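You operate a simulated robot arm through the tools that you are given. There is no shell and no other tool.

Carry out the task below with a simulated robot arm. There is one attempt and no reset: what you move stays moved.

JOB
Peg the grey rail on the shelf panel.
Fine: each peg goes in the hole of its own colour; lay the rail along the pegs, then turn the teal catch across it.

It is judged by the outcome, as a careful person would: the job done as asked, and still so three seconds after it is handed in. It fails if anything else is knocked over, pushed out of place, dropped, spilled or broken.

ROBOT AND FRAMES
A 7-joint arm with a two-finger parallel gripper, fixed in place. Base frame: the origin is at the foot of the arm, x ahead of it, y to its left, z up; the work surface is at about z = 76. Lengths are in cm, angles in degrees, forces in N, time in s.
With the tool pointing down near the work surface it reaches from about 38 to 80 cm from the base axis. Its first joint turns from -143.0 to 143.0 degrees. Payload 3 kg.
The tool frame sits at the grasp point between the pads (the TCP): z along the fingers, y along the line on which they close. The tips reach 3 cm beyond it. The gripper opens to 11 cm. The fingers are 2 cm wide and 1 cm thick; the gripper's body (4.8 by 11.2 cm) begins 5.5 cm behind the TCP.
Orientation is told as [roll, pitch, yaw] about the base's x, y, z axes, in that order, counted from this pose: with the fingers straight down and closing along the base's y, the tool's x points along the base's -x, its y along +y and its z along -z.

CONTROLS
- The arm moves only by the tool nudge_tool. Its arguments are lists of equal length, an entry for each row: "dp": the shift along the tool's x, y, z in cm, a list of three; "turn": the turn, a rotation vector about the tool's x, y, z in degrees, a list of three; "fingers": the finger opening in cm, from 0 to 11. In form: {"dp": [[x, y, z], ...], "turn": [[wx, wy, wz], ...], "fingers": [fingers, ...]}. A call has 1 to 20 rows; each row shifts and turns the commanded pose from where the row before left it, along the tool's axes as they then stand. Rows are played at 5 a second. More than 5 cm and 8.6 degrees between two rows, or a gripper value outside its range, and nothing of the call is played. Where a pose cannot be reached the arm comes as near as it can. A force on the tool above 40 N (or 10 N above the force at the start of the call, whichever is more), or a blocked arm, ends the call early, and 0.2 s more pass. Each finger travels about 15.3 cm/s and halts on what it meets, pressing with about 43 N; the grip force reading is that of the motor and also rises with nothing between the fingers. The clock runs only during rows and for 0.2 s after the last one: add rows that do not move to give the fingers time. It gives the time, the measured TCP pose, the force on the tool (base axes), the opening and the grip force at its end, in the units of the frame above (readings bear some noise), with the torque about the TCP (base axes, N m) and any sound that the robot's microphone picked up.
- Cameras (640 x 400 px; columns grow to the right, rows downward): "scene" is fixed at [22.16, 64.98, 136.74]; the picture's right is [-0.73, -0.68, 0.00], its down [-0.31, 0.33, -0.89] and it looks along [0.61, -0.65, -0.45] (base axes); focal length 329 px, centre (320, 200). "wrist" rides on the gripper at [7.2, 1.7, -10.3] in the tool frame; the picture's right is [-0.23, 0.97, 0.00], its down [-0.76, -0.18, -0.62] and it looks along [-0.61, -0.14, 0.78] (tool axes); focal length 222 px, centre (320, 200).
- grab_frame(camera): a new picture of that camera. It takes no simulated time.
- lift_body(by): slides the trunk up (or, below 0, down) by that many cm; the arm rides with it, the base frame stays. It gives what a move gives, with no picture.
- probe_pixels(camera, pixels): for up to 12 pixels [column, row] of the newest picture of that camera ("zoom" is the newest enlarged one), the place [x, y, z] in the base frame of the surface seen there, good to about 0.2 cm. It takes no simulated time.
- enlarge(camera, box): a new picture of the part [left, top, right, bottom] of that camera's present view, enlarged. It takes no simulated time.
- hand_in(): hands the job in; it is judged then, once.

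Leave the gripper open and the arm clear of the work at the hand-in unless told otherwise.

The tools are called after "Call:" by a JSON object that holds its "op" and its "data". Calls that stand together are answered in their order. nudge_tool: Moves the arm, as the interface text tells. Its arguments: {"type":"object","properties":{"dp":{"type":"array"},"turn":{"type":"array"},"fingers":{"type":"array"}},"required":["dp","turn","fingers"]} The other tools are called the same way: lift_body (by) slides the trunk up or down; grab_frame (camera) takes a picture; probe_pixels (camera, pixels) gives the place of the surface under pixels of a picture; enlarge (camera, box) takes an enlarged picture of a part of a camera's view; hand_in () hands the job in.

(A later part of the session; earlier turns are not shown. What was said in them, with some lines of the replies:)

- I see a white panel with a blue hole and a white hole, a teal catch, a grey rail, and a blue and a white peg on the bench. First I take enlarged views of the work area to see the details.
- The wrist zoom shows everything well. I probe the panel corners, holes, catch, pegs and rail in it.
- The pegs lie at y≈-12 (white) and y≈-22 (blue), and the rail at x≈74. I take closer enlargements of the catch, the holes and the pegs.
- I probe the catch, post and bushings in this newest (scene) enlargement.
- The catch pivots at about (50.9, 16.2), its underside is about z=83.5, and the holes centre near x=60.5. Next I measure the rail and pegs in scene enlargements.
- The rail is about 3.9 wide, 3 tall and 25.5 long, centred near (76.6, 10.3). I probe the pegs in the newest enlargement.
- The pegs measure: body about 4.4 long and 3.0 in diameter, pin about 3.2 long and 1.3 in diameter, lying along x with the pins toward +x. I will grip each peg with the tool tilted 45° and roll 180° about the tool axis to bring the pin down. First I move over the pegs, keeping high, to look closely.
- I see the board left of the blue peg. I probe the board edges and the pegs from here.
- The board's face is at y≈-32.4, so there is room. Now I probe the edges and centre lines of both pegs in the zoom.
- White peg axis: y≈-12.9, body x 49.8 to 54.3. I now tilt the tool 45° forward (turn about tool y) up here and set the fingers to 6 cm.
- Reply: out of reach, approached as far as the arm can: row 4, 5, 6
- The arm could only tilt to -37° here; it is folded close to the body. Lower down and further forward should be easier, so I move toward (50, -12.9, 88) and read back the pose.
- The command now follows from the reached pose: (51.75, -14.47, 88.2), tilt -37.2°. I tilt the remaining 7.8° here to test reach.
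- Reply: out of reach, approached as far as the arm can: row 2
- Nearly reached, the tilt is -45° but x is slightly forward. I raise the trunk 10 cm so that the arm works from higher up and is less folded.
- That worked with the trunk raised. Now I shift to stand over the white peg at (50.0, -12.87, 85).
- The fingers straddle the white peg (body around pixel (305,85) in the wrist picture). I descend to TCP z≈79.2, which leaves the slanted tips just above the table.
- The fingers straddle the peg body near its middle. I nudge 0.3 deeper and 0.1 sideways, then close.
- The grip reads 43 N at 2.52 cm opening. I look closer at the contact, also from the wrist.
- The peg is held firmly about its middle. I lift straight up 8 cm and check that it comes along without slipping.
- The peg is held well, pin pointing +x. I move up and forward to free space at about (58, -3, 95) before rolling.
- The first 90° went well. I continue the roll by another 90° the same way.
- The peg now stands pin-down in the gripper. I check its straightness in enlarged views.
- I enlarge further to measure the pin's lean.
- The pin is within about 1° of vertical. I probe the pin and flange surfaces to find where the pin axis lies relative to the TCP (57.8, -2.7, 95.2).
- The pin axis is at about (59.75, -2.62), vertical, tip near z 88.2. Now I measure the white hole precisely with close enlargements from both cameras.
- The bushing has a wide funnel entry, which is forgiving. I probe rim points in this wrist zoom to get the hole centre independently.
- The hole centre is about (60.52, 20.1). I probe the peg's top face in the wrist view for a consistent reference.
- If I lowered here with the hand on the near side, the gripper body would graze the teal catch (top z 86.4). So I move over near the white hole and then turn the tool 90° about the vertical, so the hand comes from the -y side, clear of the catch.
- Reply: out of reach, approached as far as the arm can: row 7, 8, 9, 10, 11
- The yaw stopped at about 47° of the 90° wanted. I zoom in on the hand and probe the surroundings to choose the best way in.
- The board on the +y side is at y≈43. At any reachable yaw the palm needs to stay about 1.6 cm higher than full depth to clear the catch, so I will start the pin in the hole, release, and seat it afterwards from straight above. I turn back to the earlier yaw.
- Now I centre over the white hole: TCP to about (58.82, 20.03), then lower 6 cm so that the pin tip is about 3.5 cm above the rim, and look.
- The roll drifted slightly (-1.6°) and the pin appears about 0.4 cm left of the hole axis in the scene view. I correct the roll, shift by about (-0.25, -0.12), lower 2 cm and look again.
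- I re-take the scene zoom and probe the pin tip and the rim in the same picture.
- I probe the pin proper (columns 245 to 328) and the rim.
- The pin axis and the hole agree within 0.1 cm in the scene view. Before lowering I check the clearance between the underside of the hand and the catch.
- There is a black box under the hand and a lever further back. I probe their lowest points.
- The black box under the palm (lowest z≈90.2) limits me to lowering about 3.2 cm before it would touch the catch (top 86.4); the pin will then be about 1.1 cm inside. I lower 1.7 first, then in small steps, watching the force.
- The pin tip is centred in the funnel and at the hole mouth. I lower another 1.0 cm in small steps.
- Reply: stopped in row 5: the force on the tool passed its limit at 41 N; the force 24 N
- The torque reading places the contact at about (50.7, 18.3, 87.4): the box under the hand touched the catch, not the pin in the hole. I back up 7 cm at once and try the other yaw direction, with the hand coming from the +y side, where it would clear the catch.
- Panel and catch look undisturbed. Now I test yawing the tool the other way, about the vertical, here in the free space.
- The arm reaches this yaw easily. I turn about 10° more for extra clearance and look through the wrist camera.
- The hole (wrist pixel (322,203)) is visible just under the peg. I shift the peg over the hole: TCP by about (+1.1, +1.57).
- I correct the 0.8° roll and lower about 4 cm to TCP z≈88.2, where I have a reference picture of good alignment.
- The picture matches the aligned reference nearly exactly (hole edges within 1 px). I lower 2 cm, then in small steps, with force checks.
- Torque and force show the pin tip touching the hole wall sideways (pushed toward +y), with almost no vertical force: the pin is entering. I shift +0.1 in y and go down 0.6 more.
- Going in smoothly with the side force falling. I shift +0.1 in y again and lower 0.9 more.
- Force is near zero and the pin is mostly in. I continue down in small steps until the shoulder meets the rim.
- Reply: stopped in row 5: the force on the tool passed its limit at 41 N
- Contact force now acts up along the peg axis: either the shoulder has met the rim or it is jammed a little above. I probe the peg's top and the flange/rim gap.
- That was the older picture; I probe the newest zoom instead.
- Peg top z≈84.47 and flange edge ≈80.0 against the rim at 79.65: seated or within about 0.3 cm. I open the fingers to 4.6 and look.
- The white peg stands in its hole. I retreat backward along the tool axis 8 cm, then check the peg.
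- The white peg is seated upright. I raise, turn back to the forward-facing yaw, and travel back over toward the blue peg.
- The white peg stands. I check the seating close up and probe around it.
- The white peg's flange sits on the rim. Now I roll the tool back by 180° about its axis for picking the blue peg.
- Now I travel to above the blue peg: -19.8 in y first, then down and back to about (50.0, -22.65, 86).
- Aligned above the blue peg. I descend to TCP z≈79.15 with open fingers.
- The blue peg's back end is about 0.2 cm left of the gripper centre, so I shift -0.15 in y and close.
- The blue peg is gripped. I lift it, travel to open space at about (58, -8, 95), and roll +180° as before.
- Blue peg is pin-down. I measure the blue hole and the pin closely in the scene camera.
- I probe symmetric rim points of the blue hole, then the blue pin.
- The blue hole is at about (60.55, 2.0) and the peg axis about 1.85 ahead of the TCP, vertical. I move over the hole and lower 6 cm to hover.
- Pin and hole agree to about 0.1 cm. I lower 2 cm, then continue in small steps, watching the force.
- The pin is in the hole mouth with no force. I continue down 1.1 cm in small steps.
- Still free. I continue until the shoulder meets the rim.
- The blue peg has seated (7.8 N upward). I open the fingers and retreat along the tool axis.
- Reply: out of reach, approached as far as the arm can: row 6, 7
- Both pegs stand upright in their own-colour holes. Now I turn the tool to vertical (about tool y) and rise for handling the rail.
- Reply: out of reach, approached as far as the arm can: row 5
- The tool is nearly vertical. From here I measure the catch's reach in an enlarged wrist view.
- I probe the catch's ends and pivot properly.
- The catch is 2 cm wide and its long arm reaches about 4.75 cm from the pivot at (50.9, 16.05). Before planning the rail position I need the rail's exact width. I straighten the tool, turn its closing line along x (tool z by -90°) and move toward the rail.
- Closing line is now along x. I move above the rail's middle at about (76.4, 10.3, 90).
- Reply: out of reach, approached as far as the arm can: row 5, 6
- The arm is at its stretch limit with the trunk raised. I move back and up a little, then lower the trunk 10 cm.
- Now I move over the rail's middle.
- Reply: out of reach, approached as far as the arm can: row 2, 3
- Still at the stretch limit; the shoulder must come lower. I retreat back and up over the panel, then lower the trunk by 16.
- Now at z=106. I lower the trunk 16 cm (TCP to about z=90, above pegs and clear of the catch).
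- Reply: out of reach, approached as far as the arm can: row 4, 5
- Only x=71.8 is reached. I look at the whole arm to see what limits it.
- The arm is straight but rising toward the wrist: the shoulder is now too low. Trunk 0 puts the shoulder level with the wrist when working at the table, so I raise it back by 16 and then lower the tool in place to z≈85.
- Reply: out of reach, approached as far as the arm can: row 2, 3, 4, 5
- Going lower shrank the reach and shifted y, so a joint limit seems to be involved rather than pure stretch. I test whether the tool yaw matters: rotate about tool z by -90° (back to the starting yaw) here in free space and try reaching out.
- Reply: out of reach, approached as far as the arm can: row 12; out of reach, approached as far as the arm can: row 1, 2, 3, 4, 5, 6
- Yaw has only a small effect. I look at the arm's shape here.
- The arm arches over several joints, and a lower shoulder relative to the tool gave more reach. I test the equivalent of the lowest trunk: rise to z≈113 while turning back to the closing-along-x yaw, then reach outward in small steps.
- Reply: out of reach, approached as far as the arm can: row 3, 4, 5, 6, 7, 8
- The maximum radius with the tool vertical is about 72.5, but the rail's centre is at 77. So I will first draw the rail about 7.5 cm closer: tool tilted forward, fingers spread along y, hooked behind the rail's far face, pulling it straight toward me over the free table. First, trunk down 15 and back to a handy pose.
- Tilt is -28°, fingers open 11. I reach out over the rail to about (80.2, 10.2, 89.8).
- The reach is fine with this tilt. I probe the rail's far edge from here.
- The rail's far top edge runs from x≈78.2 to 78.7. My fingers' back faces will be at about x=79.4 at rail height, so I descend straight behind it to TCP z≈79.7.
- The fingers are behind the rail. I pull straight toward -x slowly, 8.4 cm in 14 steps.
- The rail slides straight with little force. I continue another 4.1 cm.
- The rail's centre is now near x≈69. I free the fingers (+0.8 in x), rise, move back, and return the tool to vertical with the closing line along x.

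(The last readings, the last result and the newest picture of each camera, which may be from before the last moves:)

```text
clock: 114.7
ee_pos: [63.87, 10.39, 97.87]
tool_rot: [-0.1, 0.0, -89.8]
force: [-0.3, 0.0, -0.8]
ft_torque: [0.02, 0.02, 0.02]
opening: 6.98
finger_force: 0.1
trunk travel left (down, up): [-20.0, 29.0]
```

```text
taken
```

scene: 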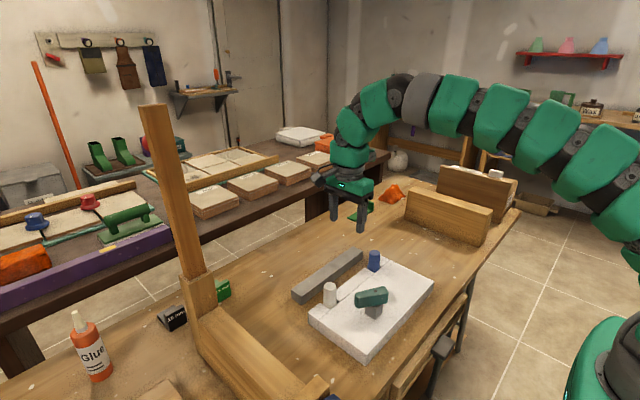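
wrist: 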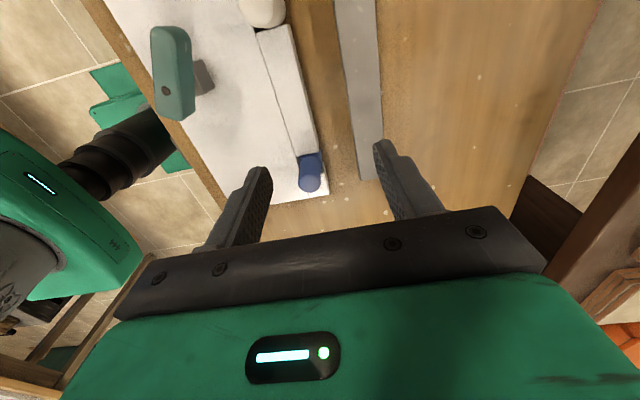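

I measure the rail in its new place.

Call:
{"op": "enlarge", "data": {"camera": "scene", "box": [285, 243, 369, 308]}}

Call:
{"op": "probe_pixels", "data": {"camera": "zoom", "pixels": [[60, 320], [105, 352], [520, 45], [580, 80], [300, 185], [345, 205], [80, 315], [120, 340], [555, 65], [330, 155], [350, 230], [90, 370]]}}

```text
6.15 times, centred on (327, 276) of scene
```

zoom: 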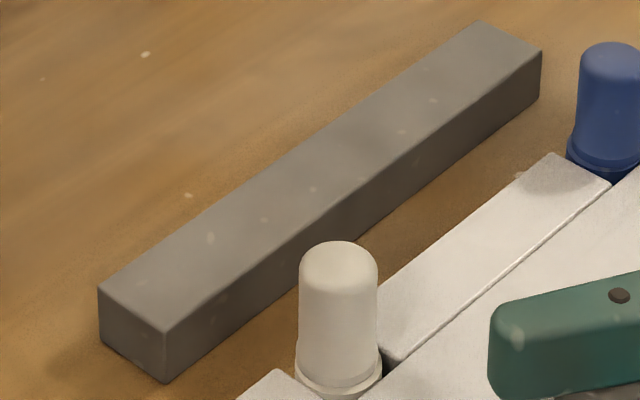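

```text
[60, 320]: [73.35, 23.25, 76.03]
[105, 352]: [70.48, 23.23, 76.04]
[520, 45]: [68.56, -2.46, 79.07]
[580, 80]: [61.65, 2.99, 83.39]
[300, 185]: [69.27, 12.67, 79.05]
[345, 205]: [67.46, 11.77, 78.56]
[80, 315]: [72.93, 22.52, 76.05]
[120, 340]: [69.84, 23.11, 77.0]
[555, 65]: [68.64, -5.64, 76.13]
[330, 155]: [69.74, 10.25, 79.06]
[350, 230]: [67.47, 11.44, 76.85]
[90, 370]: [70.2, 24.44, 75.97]
```

I probe just inside the four top corners and the edge midpoints.

Call:
{"op": "probe_pixels", "data": {"camera": "zoom", "pixels": [[104, 289], [165, 326], [532, 53], [480, 27], [350, 188], [290, 160], [250, 264], [190, 232], [450, 113], [400, 82]]}}

```text
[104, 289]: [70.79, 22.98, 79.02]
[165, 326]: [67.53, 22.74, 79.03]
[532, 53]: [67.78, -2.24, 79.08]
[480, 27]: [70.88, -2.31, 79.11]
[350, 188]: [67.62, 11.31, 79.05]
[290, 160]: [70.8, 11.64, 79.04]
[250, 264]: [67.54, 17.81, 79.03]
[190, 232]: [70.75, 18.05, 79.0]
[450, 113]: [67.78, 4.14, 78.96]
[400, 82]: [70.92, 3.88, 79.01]
```

The rail is now x 67.45–70.95 (3.5 wide), y -2.4 to 23.1, parallel to y. I move over its middle (69.2, 10.3) and descend with fingers open 7.

Call:
{"op": "nudge_tool", "data": {"dp": [[0, 2.65, 2], [-0.05, 2.65, 2], [0, 0, 3], [0, 0, 3], [0, 0, 3], [0, 0, 0]], "turn": [[0, 0, 0], [0, 0, 0], [0, 0, 0], [0, 0, 0], [0, 0, 0], [0, 0, 0]], "fingers": [7, 7, 7, 7, 7, 7]}}

Call:
{"op": "grab_frame", "data": {"camera": "wrist"}}

Call:
{"op": "enlarge", "data": {"camera": "scene", "box": [270, 190, 410, 310]}}

```text
clock: 116.1
ee_pos: [68.92, 10.1, 84.86]
tool_rot: [-0.1, 0.0, -89.7]
force: [0.2, 0.0, -0.1]
ft_torque: [-0.03, 0.01, 0.0]
opening: 7.02
finger_force: 0.1
trunk travel left (down, up): [-20.0, 29.0]
```

```text
taken
```

wrist: 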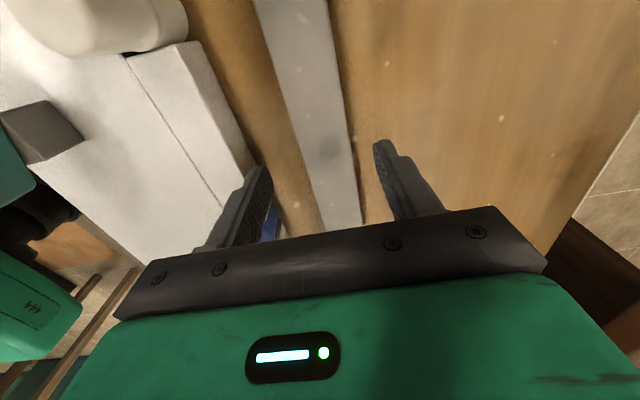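

```text
3.33 times, centred on (340, 250) of scene
```

zoom: 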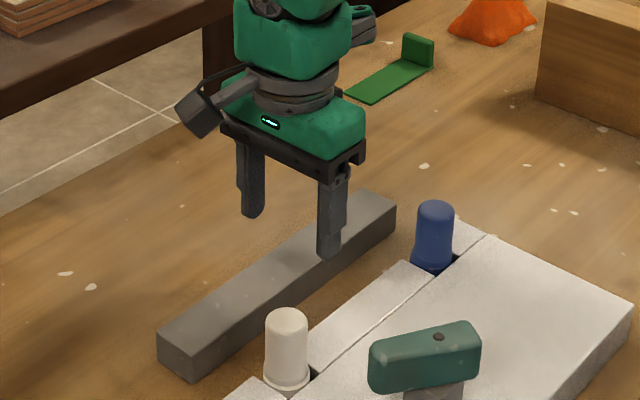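

Fingers straddle the rail. I descend the last 5.4 cm and close on it.

Call:
{"op": "nudge_tool", "data": {"dp": [[0, 0.1, 2], [0, 0, 2], [0, 0, 1], [0, 0, 0.4], [0, 0, 0], [0, 0, 0], [0, 0, 0], [0, 0, 0], [0, 0, 0]], "turn": [[0, 0, 0], [0, 0, 0], [0, 0, 0], [0, 0, 0], [0, 0, 0], [0, 0, 0], [0, 0, 0], [0, 0, 0], [0, 0, 0]], "fingers": [7, 7, 7, 7, 6, 5, 4, 2.5, 2.5]}}

Call:
{"op": "enlarge", "data": {"camera": "scene", "box": [270, 190, 410, 310]}}

```text
clock: 118.1
ee_pos: [69.45, 10.25, 79.45]
tool_rot: [-0.1, 0.0, -89.7]
force: [0.0, 0.6, 0.7]
ft_torque: [0.06, -0.04, 0.08]
opening: 3.98
finger_force: 42.8
trunk travel left (down, up): [-20.0, 29.0]
```

```text
3.33 times, centred on (340, 250) of scene
```

zoom: 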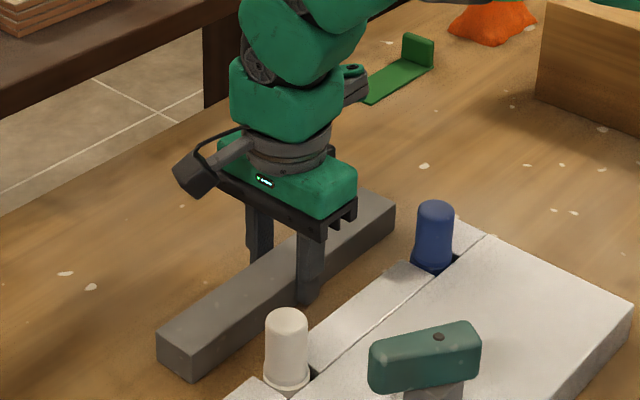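

The grip reads 3.98 cm at 43 N: the rail is 4.0 wide. I lift it slowly, first 3 cm, and check weight and level.

Call:
{"op": "nudge_tool", "data": {"dp": [[0, 0, -0.5], [0, 0, -1], [0, 0, -1.5], [0, 0, 0]], "turn": [[0, 0, 0], [0, 0, 0], [0, 0, 0], [0, 0, 0]], "fingers": [2.5, 2.5, 2.5, 2.5]}}

Call:
{"op": "enlarge", "data": {"camera": "scene", "box": [270, 190, 410, 310]}}

```text
clock: 119.1
ee_pos: [69.44, 10.02, 82.51]
tool_rot: [-0.1, -0.1, -89.8]
force: [-0.1, 0.9, -1.7]
ft_torque: [-0.01, -0.02, 0.01]
opening: 3.95
finger_force: 42.8
trunk travel left (down, up): [-20.0, 29.0]
```

```text
3.33 times, centred on (340, 250) of scene
```

zoom: 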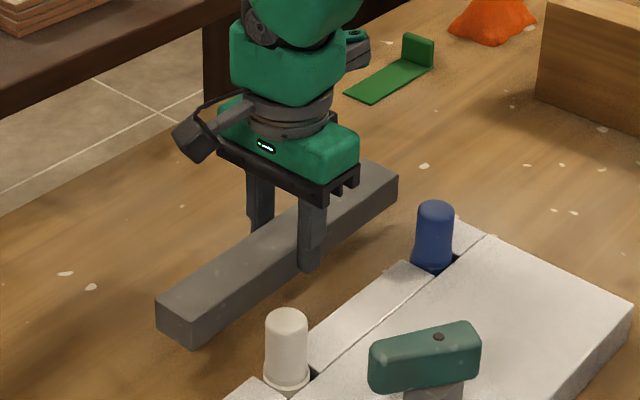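

The rail is held level and is light. I raise it above peg and catch height, and carry it over the panel to about (56.8, 11.1).

Call:
{"op": "nudge_tool", "data": {"dp": [[0, 0, -3], [0, -0.6, -3], [0, -0.6, -3.2], [0.3, -3.8, 0], [0.3, -3.8, 0], [0.35, -3.8, 0], [0, 0, 0], [0, 0, 0]], "turn": [[0, 0, 0], [0, 0, 0], [0, 0, 0], [0, 0, 0], [0, 0, 0], [0, 0, 0], [0, 0, 0], [0, 0, 0]], "fingers": [2.5, 2.5, 2.5, 2.5, 2.5, 2.5, 2.5, 2.5]}}

Call:
{"op": "enlarge", "data": {"camera": "scene", "box": [280, 190, 440, 330]}}

Call:
{"op": "grab_frame", "data": {"camera": "wrist"}}

```text
clock: 120.9
ee_pos: [56.63, 11.22, 91.8]
tool_rot: [-0.1, 0.0, -89.7]
force: [0.0, 0.2, -2.1]
ft_torque: [0.0, -0.01, -0.02]
opening: 3.95
finger_force: 42.3
trunk travel left (down, up): [-20.0, 29.0]
```

```text
2.86 times, centred on (360, 260) of scene
```

zoom: 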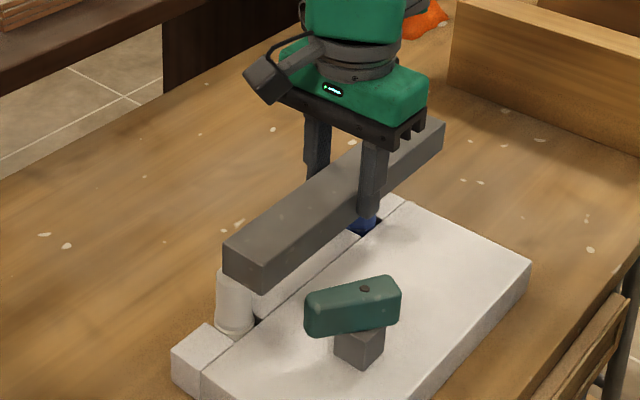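

```text
taken
```

wrist: 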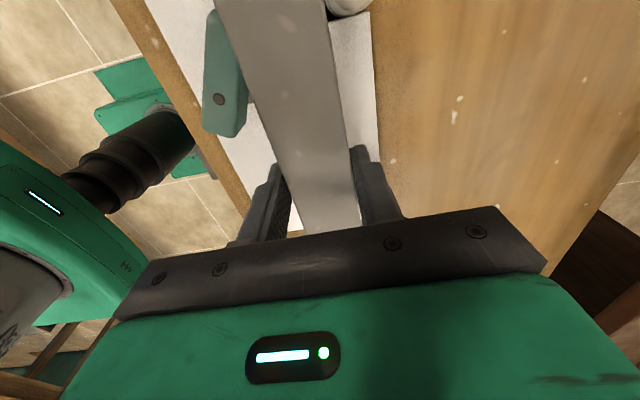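

The rail hovers over the panel. I probe the rail's edges, the white peg and the catch in this wrist view to place it exactly.

Call:
{"op": "enlarge", "data": {"camera": "wrist", "box": [190, 0, 400, 130]}}

Call:
{"op": "probe_pixels", "data": {"camera": "zoom", "pixels": [[85, 20], [100, 60], [115, 100], [130, 140], [398, 20], [410, 60], [422, 100], [434, 140], [470, 30], [40, 300], [150, 350], [460, 300]]}}

```text
3.05 times, centred on (295, 65) of wrist
```

zoom: 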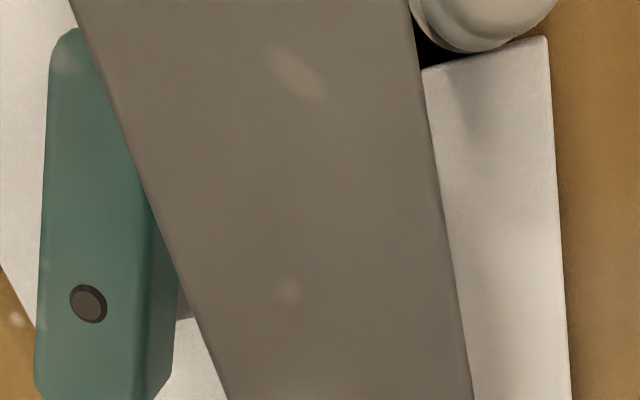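

```text
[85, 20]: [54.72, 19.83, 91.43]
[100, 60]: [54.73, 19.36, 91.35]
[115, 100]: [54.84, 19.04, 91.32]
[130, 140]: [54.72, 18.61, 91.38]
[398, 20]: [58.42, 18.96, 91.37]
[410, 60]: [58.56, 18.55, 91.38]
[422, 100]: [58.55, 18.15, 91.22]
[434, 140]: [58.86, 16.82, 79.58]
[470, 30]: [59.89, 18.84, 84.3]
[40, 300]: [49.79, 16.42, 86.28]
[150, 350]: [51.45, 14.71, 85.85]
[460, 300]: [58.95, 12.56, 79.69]
```

The rail spans x 54.65–58.6; pegs' flanges start at 59.05, and the catch ends at 53.9, so it can go straight down. I shift +0.12 in x and lower 8.2 cm.

Call:
{"op": "nudge_tool", "data": {"dp": [[0, 0.12, 1.5], [0, 0, 2], [0, 0, 2], [0, 0, 1.5], [0, 0, 0.8], [0, 0, 0.4], [0, 0, 0]], "turn": [[0, 0, 0], [0, 0, 0], [0, 0, 0], [0, 0, 0], [0, 0, 0], [0, 0, 0], [0, 0, 0]], "fingers": [2.5, 2.5, 2.5, 2.5, 2.5, 2.5, 2.5]}}

Call:
{"op": "enlarge", "data": {"camera": "scene", "box": [290, 220, 430, 330]}}

Call:
{"op": "enlarge", "data": {"camera": "wrist", "box": [190, 0, 400, 200]}}

```text
clock: 122.5
ee_pos: [56.81, 11.11, 83.52]
tool_rot: [-0.2, -0.1, -89.7]
force: [-0.3, 0.3, -2.4]
ft_torque: [0.0, -0.04, 0.02]
opening: 3.99
finger_force: 42.9
trunk travel left (down, up): [-20.0, 29.0]
```

```text
3.64 times, centred on (360, 275) of scene
```

zoom: 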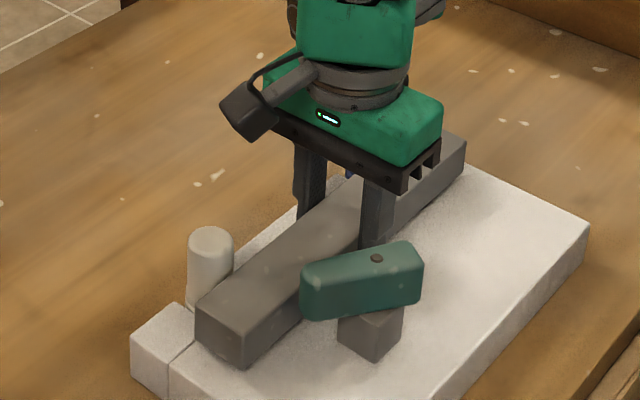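

```text
2.00 times, centred on (295, 100) of wrist
```

zoom: 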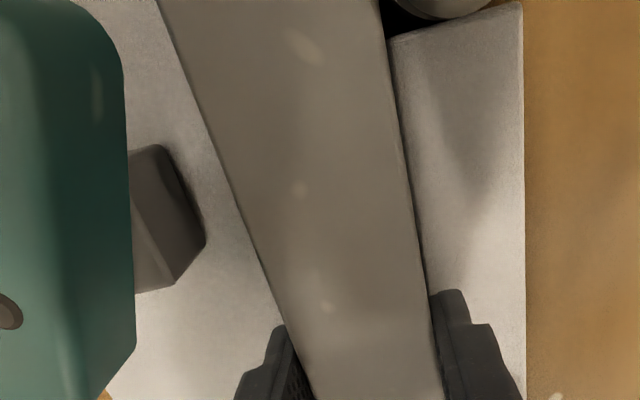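

Looks good, rail just above the panel beside both pegs. I lower the last bit in 0.15 steps until it touches.

Call:
{"op": "nudge_tool", "data": {"dp": [[0, 0, 0.15], [0, 0, 0.15], [0, 0, 0.12], [0, 0, 0]], "turn": [[0, 0, 0], [0, 0, 0], [0, 0, 0], [0, 0, 0]], "fingers": [2.5, 2.5, 2.5, 2.5]}}

Call:
{"op": "grab_frame", "data": {"camera": "wrist"}}

Call:
{"op": "probe_pixels", "data": {"camera": "wrist", "pixels": [[285, 100], [300, 60], [280, 30], [310, 150], [350, 100], [355, 60]]}}

```text
clock: 123.5
ee_pos: [56.82, 10.95, 82.98]
tool_rot: [-0.1, 0.1, -89.7]
force: [0.6, -0.4, -1.1]
ft_torque: [0.05, 0.0, 0.02]
opening: 3.95
finger_force: 43.2
trunk travel left (down, up): [-20.0, 29.0]
```

```text
taken
```

wrist: 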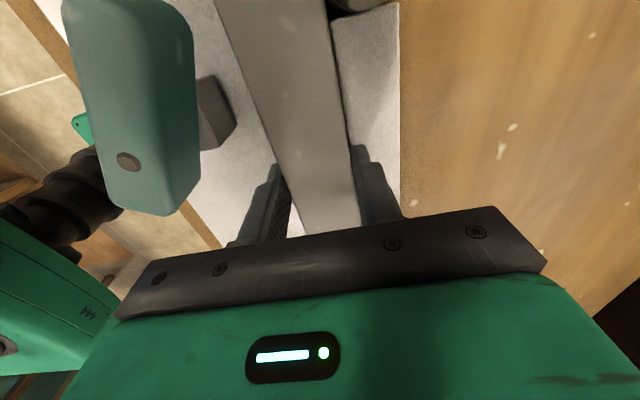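

```text
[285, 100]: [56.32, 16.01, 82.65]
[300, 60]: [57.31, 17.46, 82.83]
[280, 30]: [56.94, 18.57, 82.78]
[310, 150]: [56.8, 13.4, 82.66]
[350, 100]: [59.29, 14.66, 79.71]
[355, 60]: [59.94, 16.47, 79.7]
```

Rail top reads 82.7, so it is touching down. I lower 0.08 more, open the fingers to 5.2 gently, and rise.

Call:
{"op": "nudge_tool", "data": {"dp": [[0, 0, 0.08], [0, 0, 0], [0, 0, 0], [0, 0, 0], [0, 0, 0]], "turn": [[0, 0, 0], [0, 0, 0], [0, 0, 0], [0, 0, 0], [0, 0, 0]], "fingers": [2.5, 4.2, 4.6, 5.2, 5.2]}}

Call:
{"op": "nudge_tool", "data": {"dp": [[0, 0, -1], [0, 0, -2], [0, 0, -3], [0, 0, -3], [0, 0, -3], [0, 0, 0]], "turn": [[0, 0, 0], [0, 0, 0], [0, 0, 0], [0, 0, 0], [0, 0, 0], [0, 0, 0]], "fingers": [5.2, 5.2, 5.2, 5.2, 5.2, 5.2]}}

Call:
{"op": "enlarge", "data": {"camera": "scene", "box": [290, 220, 440, 340]}}

Call:
{"op": "grab_frame", "data": {"camera": "wrist"}}

```text
clock: 124.7
ee_pos: [56.76, 11.21, 83.02]
tool_rot: [-0.1, 0.0, -89.8]
force: [0.7, 0.2, 0.0]
ft_torque: [-0.02, 0.0, -0.01]
opening: 5.21
finger_force: 0.0
trunk travel left (down, up): [-20.0, 29.0]
```

```text
clock: 126.1
ee_pos: [56.94, 11.43, 95.02]
tool_rot: [-0.2, 0.0, -89.7]
force: [0.1, 0.1, -0.6]
ft_torque: [0.04, -0.02, 0.01]
opening: 5.18
finger_force: 0.1
trunk travel left (down, up): [-20.0, 29.0]
```

```text
3.33 times, centred on (365, 280) of scene
```

zoom: 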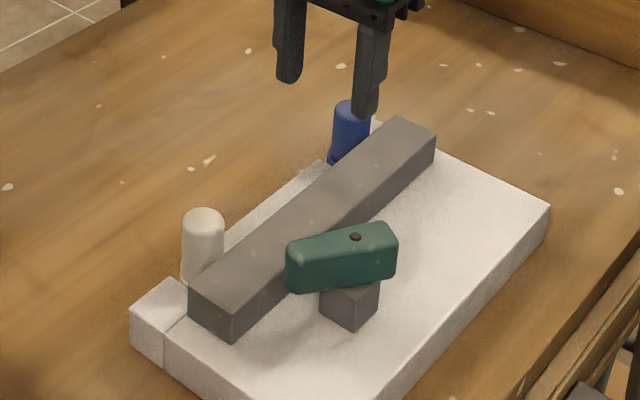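

```text
taken
```

wrist: 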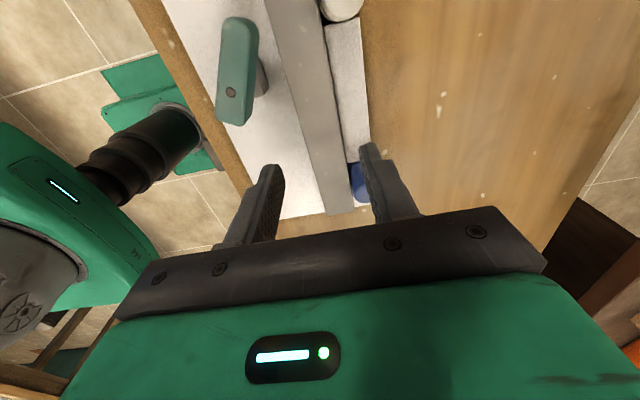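

The rail lies along both pegs. Next is the catch: it points at 58° from +x and is 2 cm wide. I turn the tool +32° about its axis so the fingers close across the catch, and move above its pivot (50.85, 16.08).

Call:
{"op": "nudge_tool", "data": {"dp": [[0, 0, 0], [0, 0, 0], [0, 0, 0], [0, 0, 0], [0.36, -3.81, 0], [0.36, -3.82, 0], [0, 0, 0]], "turn": [[0, 0, 8.1], [0, 0, 8.1], [0, 0, 8.1], [0, 0, 8], [0, 0, 0], [0, 0, 0], [0, 0, 0]], "fingers": [5.2, 5, 4.5, 4, 4, 4, 4]}}

Call:
{"op": "grab_frame", "data": {"camera": "wrist"}}

Call:
{"op": "enlarge", "data": {"camera": "scene", "box": [310, 220, 450, 330]}}

```text
clock: 127.7
ee_pos: [50.81, 15.94, 95.04]
tool_rot: [0.1, -0.1, -122.1]
force: [0.4, -0.1, -0.2]
ft_torque: [0.02, -0.02, 0.0]
opening: 3.98
finger_force: 0.1
trunk travel left (down, up): [-20.0, 29.0]
```

```text
taken
```

wrist: 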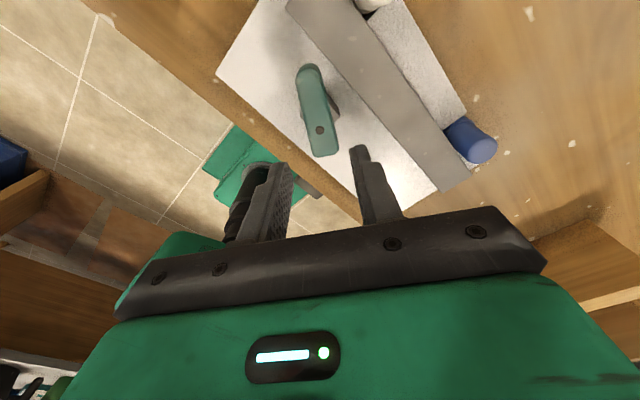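

```text
3.64 times, centred on (380, 275) of scene
```

zoom: 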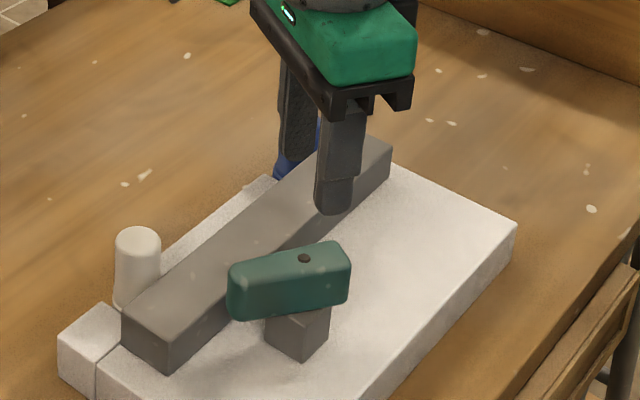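

The catch lines up between the fingers' directions. I descend to z≈89.5 and look again.

Call:
{"op": "nudge_tool", "data": {"dp": [[0, 0, 2], [0, 0, 2], [0, 0, 1.5], [0, 0, 0]], "turn": [[0, 0, 0], [0, 0, 0], [0, 0, 0], [0, 0, 0]], "fingers": [4, 4, 4, 4]}}

Call:
{"op": "enlarge", "data": {"camera": "wrist", "box": [220, 60, 420, 220]}}

Call:
{"op": "enlarge", "data": {"camera": "scene", "box": [330, 240, 430, 320]}}

```text
clock: 128.7
ee_pos: [50.87, 15.97, 89.46]
tool_rot: [-0.1, -0.1, -122.0]
force: [0.1, 0.5, -1.7]
ft_torque: [0.02, -0.03, 0.02]
opening: 4.0
finger_force: 0.2
trunk travel left (down, up): [-20.0, 29.0]
```

```text
2.50 times, centred on (320, 140) of wrist
```

zoom: 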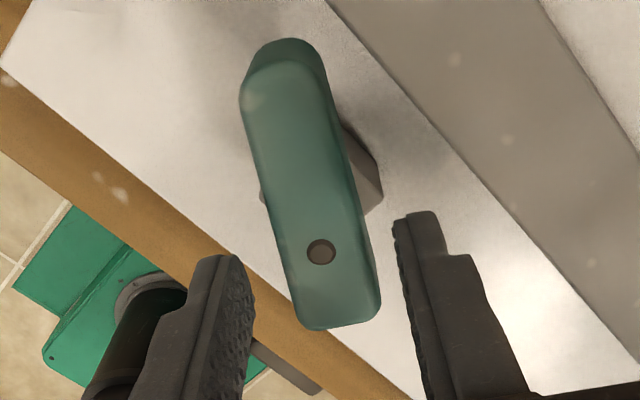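

```text
5.00 times, centred on (380, 280) of scene
```

zoom: 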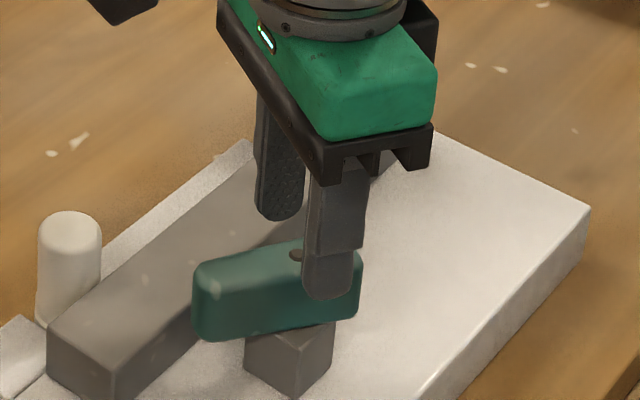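

The catch sits between the fingers. I descend to TCP z≈86.8, tips about 83.8, just above the post's top.

Call:
{"op": "nudge_tool", "data": {"dp": [[0, 0, 1], [0, 0, 1], [0, 0, 0.6], [0, 0, 0]], "turn": [[0, 0, 0], [0, 0, 0], [0, 0, 0], [0, 0, 0]], "fingers": [4, 4, 4, 4]}}

Call:
{"op": "enlarge", "data": {"camera": "wrist", "box": [220, 60, 420, 220]}}

Call:
{"op": "enlarge", "data": {"camera": "scene", "box": [330, 240, 430, 320]}}

```text
clock: 129.7
ee_pos: [50.78, 15.89, 86.85]
tool_rot: [-0.1, -0.1, -122.0]
force: [0.0, 0.1, -0.6]
ft_torque: [-0.01, 0.01, 0.0]
opening: 3.99
finger_force: 0.1
trunk travel left (down, up): [-20.0, 29.0]
```

```text
2.50 times, centred on (320, 140) of wrist
```

zoom: 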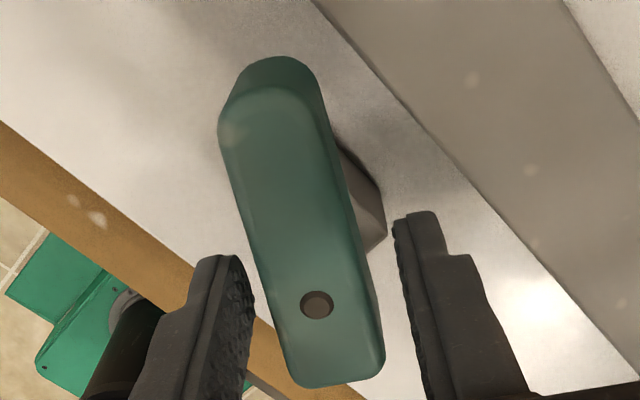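

```text
5.00 times, centred on (380, 280) of scene
```

zoom: 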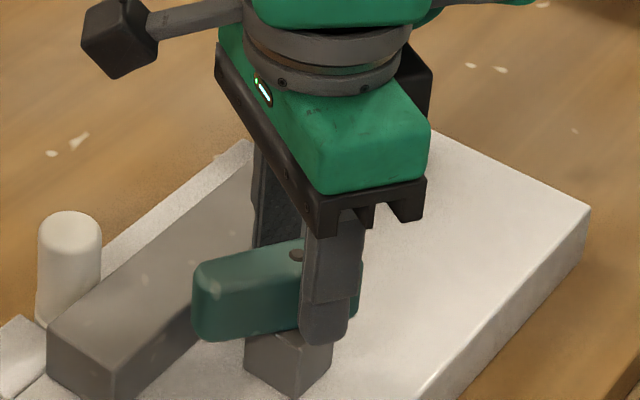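

Checked by projection: the TCP is on the pivot within 0.1 cm in both views. I close the fingers on the catch.

Call:
{"op": "nudge_tool", "data": {"dp": [[0, 0, 0], [0, 0, 0], [0, 0, 0], [0, 0, 0]], "turn": [[0, 0, 0], [0, 0, 0], [0, 0, 0], [0, 0, 0]], "fingers": [3, 2.4, 1.5, 1.5]}}

Call:
{"op": "enlarge", "data": {"camera": "wrist", "box": [220, 60, 420, 220]}}

```text
clock: 130.7
ee_pos: [50.73, 15.84, 86.89]
tool_rot: [-0.1, -0.2, -122.0]
force: [-2.3, -0.4, -0.8]
ft_torque: [-0.09, -0.02, 0.02]
opening: 2.51
finger_force: 42.8
trunk travel left (down, up): [-20.0, 29.0]
```

```text
2.50 times, centred on (320, 140) of wrist
```

zoom: 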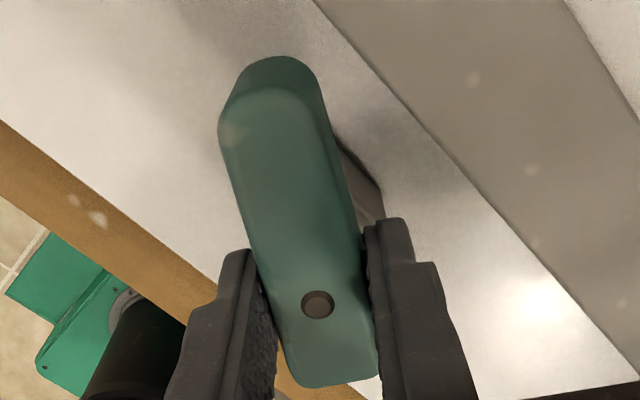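

Gripped (2.5 cm wide). I now turn the catch: +58° about the tool axis in small steps, which swings the long arm over the rail toward +x.

Call:
{"op": "nudge_tool", "data": {"dp": [[0, 0, 0], [0, 0, 0], [0, 0, 0], [0, 0, 0], [0, 0, 0]], "turn": [[0, 0, 5.8], [0, 0, 5.8], [0, 0, 5.8], [0, 0, 5.8], [0, 0, 0]], "fingers": [1.5, 1.5, 1.5, 1.5, 1.5]}}

Call:
{"op": "enlarge", "data": {"camera": "scene", "box": [310, 230, 430, 330]}}

```text
clock: 131.9
ee_pos: [50.77, 15.77, 86.94]
tool_rot: [0.0, -0.1, -145.2]
force: [-0.9, 3.0, 0.4]
ft_torque: [0.14, 0.15, 0.02]
opening: 2.48
finger_force: 42.6
trunk travel left (down, up): [-20.0, 29.0]
```

```text
4.00 times, centred on (370, 280) of scene
```

zoom: 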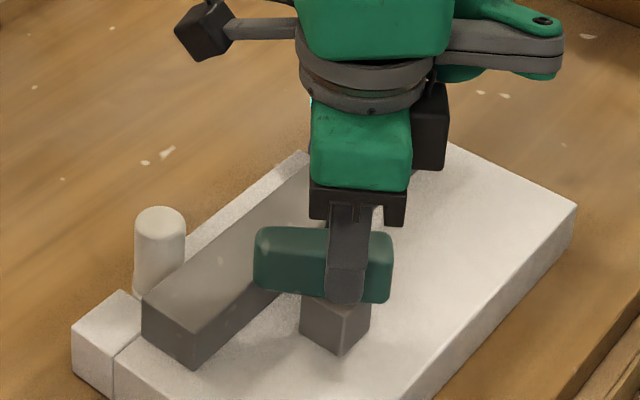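

The catch turns freely with little force. I continue the remaining 35°.

Call:
{"op": "nudge_tool", "data": {"dp": [[0, 0, 0], [0, 0, 0], [0, 0, 0], [0, 0, 0], [0, 0, 0], [0, 0, 0], [0, 0, 0]], "turn": [[0, 0, 5.8], [0, 0, 5.8], [0, 0, 5.8], [0, 0, 5.8], [0, 0, 5.8], [0, 0, 5.8], [0, 0, 0]], "fingers": [1.5, 1.5, 1.5, 1.5, 1.5, 1.5, 1.5]}}

Call:
{"op": "enlarge", "data": {"camera": "scene", "box": [310, 230, 430, 330]}}

Call:
{"op": "grab_frame", "data": {"camera": "wrist"}}

```text
clock: 133.5
ee_pos: [50.73, 15.78, 87.0]
tool_rot: [0.0, -0.1, 180.0]
force: [-0.8, 2.8, -0.6]
ft_torque: [0.18, 0.23, 0.0]
opening: 2.47
finger_force: 43.0
trunk travel left (down, up): [-20.0, 29.0]
```

```text
4.00 times, centred on (370, 280) of scene
```

zoom: 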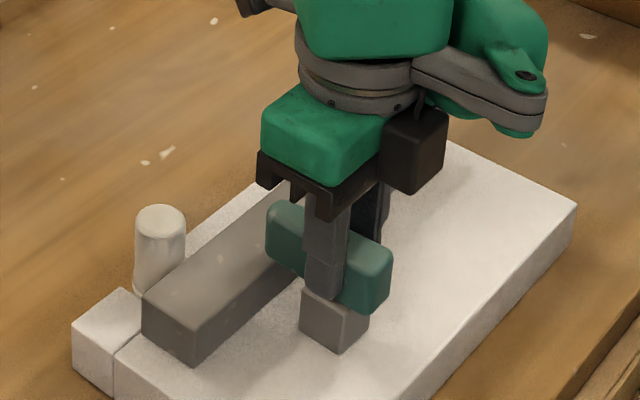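

```text
taken
```

wrist: 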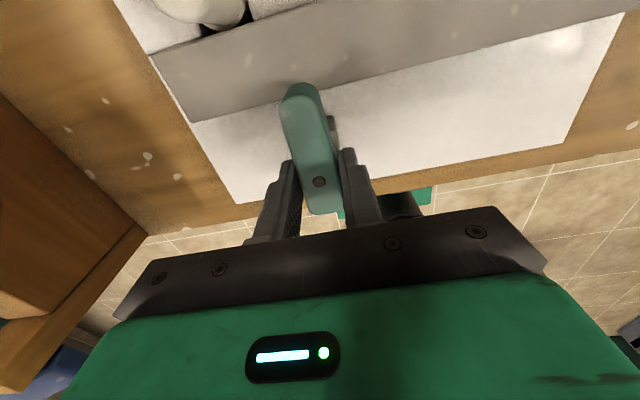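

The catch now points straight across toward the rail. I open the fingers, rise straight up and inspect.

Call:
{"op": "nudge_tool", "data": {"dp": [[0, 0, 0], [0, 0, 0], [0, 0, 0], [0, 0, -1], [0, 0, -2], [0, 0, -3], [0, 0, -3], [0, 0, -3], [0, 0, 0]], "turn": [[0, 0, 0], [0, 0, 0], [0, 0, 0], [0, 0, 0], [0, 0, 0], [0, 0, 0], [0, 0, 0], [0, 0, 0], [0, 0, 0]], "fingers": [3, 3.6, 4.2, 4.2, 4.2, 4.2, 4.2, 4.2, 4.2]}}

Call:
{"op": "grab_frame", "data": {"camera": "wrist"}}

Call:
{"op": "enlarge", "data": {"camera": "scene", "box": [300, 230, 430, 330]}}

```text
clock: 135.5
ee_pos: [50.63, 15.82, 99.27]
tool_rot: [0.0, -0.1, -180.0]
force: [0.1, 0.4, 0.2]
ft_torque: [-0.01, 0.02, 0.0]
opening: 4.22
finger_force: 0.0
trunk travel left (down, up): [-20.0, 29.0]
```

```text
taken
```

wrist: 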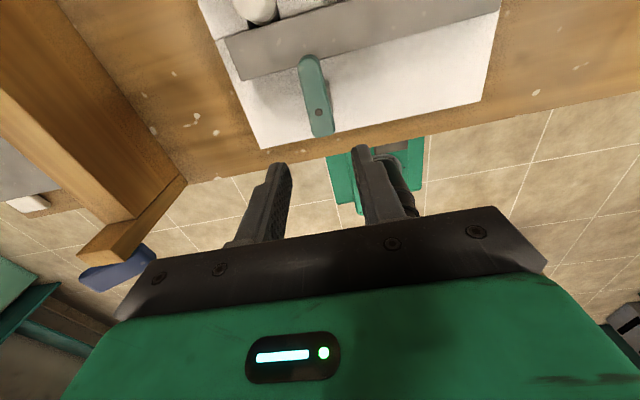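

```text
4.00 times, centred on (365, 280) of scene
```

zoom: 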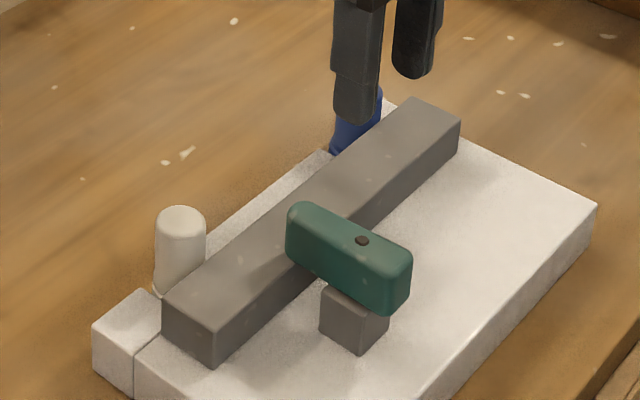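

The catch lies across the rail. I verify by probing the catch tip, rail edges and the pegs.

Call:
{"op": "enlarge", "data": {"camera": "wrist", "box": [220, 0, 420, 145]}}

Call:
{"op": "probe_pixels", "data": {"camera": "zoom", "pixels": [[285, 158], [270, 165], [300, 160], [285, 170], [315, 300], [240, 205], [340, 180], [60, 110], [60, 210], [150, 80], [400, 60], [400, 160]]}}

Call:
{"op": "enlarge", "data": {"camera": "scene", "box": [325, 265, 405, 320]}}

Call:
{"op": "probe_pixels", "data": {"camera": "zoom", "pixels": [[215, 150], [230, 130], [200, 160], [212, 175], [215, 200], [250, 145], [330, 155], [405, 200], [380, 260], [200, 230], [230, 260], [300, 60]]}}

```text
2.76 times, centred on (320, 72) of wrist
```

zoom: 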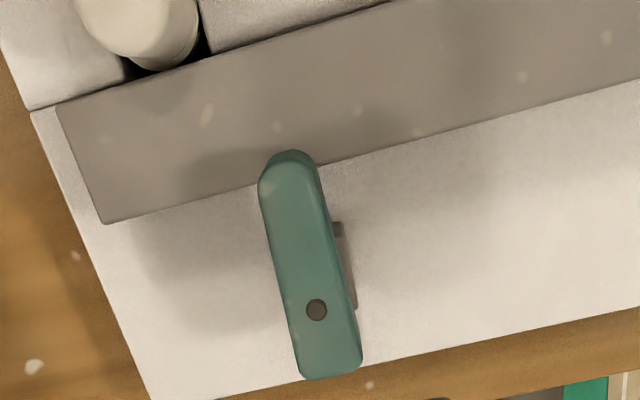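

```text
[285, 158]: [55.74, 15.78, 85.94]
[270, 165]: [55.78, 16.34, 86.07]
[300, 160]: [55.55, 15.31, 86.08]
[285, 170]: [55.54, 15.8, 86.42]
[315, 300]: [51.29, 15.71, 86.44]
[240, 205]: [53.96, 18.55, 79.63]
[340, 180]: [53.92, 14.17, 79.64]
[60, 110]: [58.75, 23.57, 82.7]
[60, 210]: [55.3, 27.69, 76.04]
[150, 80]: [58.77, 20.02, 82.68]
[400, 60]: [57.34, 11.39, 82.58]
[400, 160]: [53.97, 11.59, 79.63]
```

```text
7.27 times, centred on (365, 292) of scene
```

zoom: 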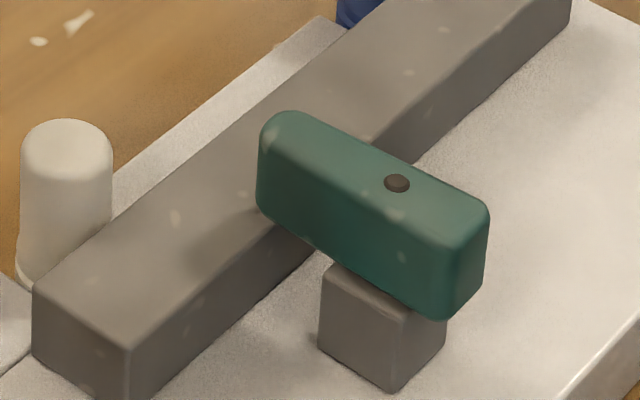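

```text
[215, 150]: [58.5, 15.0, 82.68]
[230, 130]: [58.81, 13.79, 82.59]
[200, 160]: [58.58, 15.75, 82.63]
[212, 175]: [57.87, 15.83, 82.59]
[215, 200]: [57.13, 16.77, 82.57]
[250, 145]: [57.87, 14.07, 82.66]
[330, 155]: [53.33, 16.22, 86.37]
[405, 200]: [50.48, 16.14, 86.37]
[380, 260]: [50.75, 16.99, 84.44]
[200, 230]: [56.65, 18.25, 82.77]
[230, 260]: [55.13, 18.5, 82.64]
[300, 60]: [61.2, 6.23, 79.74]
```

The catch tip is at x≈55.9 and the rail's inner edge at ≈54.85, so it overlaps the rail by about 1 cm, square to it. I check both pegs' tops for equal seating and the rail gap.

Call:
{"op": "enlarge", "data": {"camera": "scene", "box": [318, 245, 398, 310]}}

Call:
{"op": "grab_frame", "data": {"camera": "scene"}}

```text
6.15 times, centred on (358, 278) of scene
```

zoom: 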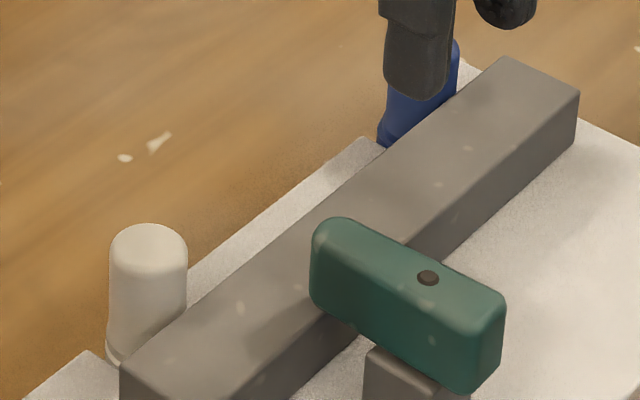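

```text
taken
```

scene: 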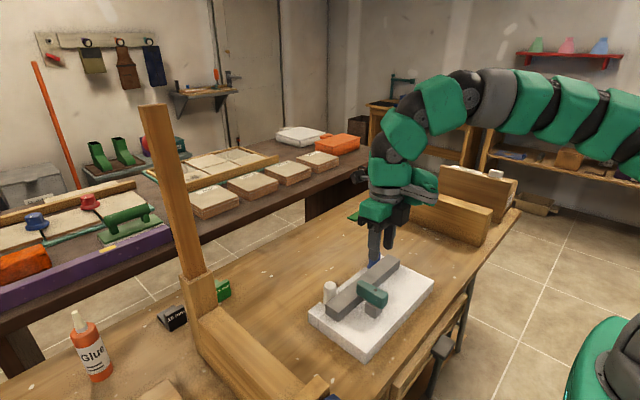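

I raise the arm clear (up 12, then to -y) so that nothing is occluded, and open the gripper.

Call:
{"op": "nudge_tool", "data": {"dp": [[0, 0, -4], [0, 0, -4], [0, 0, -4], [0, 4.5, 0], [0, 4.5, 0], [0, 4.5, 0], [0, 4.5, 0], [0, 4.5, 0], [0, 0, 0]], "turn": [[0, 0, 0], [0, 0, 0], [0, 0, 0], [0, 0, 0], [0, 0, 0], [0, 0, 0], [0, 0, 0], [0, 0, 0], [0, 0, 0]], "fingers": [5, 6, 8, 10, 11, 11, 11, 11, 11]}}

Call:
{"op": "grab_frame", "data": {"camera": "scene"}}

Call:
{"op": "enlarge", "data": {"camera": "scene", "box": [300, 235, 440, 345]}}

Call:
{"op": "grab_frame", "data": {"camera": "wrist"}}

```text
clock: 137.5
ee_pos: [50.42, -6.59, 111.27]
tool_rot: [0.0, -0.1, -180.0]
force: [-0.5, -0.3, -0.2]
ft_torque: [-0.01, -0.01, -0.02]
opening: 11.01
finger_force: 0.1
trunk travel left (down, up): [-20.0, 29.0]
```

```text
taken
```

scene: 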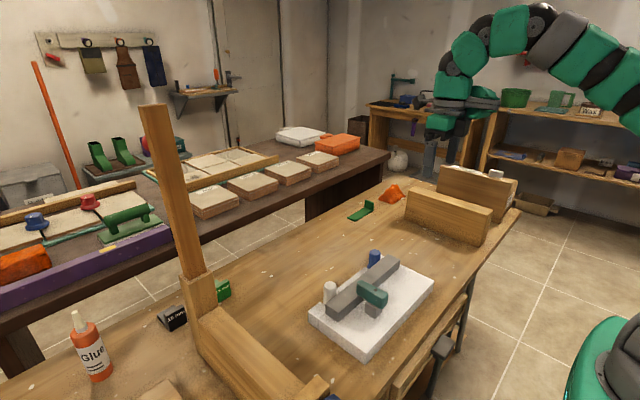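

```text
3.64 times, centred on (370, 290) of scene
```

zoom: 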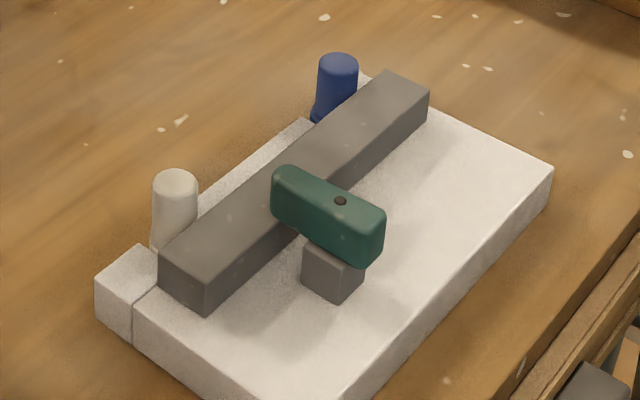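

```text
taken
```

wrist: 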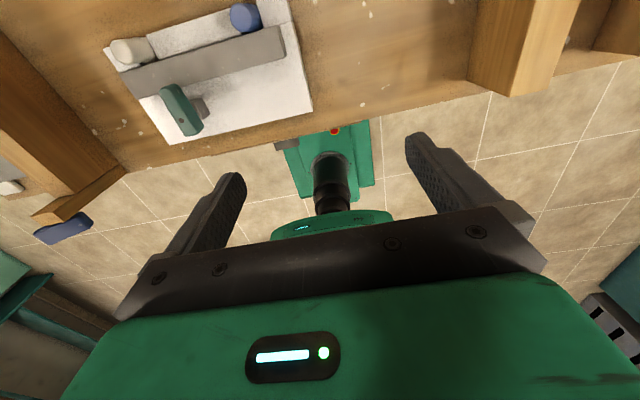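

Everything is in view. I probe the peg tops, rail and panel corners to check seating and that the panel did not move.

Call:
{"op": "probe_pixels", "data": {"camera": "zoom", "pixels": [[337, 64], [175, 182], [337, 90], [175, 215], [200, 265], [390, 85], [230, 210], [290, 180], [340, 200], [550, 165], [100, 275], [345, 60]]}}

Call:
{"op": "enlarge", "data": {"camera": "scene", "box": [360, 242, 390, 272]}}

Call:
{"op": "enlarge", "data": {"camera": "scene", "box": [318, 276, 348, 312]}}

```text
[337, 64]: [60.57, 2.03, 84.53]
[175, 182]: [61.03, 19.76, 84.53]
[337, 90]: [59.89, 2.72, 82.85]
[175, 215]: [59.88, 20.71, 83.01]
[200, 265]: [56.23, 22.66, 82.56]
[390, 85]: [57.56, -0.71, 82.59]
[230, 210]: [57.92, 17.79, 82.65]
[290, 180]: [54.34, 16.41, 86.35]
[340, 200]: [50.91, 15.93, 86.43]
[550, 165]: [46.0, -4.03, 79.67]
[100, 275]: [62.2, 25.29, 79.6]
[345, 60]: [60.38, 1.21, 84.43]
```

```text
13.33 times, centred on (375, 257) of scene
```

zoom: 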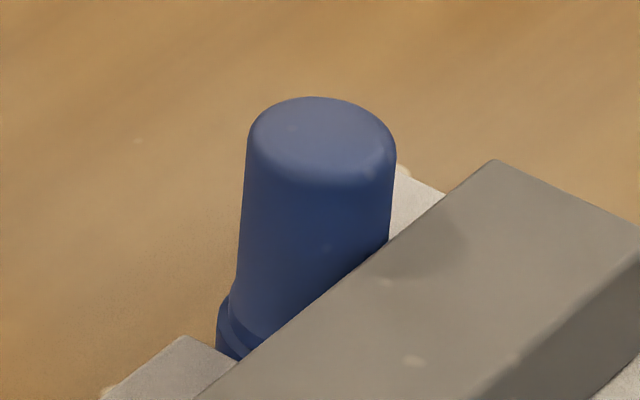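

```text
11.11 times, centred on (333, 294) of scene
```

zoom: 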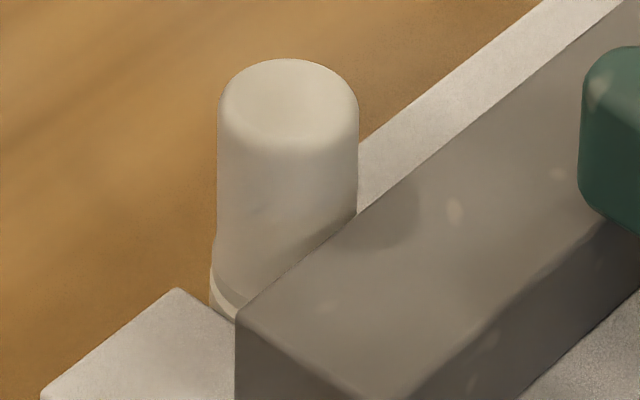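

Both peg tops are at z≈84.5, so they are equally seated. The rail lies flat along them with a gap of about 0.2 cm, and the catch is square across the rail. The panel is where it was, nothing else has moved, and the gripper is open with the arm clear. I hand in.

Call:
{"op": "hand_in", "data": {}}

```text
The job is handed in.
```

The job is handed in. Both pegs, the rail and the catch were in place at my last check; I haven't had a result back.

- **Pegs:** the white and blue pegs are each in the hole of their own colour. Both stand upright with their tops level at z ≈ 84.5, so they look fully seated.
- **Rail:** it lies flat on the panel along both pegs, with a gap of about 0.2 cm to them. It was too far out to grip with the tool vertical, so I first slid it about 7.5 cm closer across the bare table.
- **Catch:** it is turned square across the rail and overlaps it by about 1 cm. The catch arm is short, so it doesn't reach much further than the rail's inner edge.
- **Contact along the way:** while I was first lowering the white peg, the underside of the hand pressed on the catch and the 40 N force limit stopped the move (41 N). I backed off and came in from another side. The catch and panel showed no shift, and the catch turned freely afterwards.

Nothing else looks moved. The gripper is open and the arm is clear of the work.
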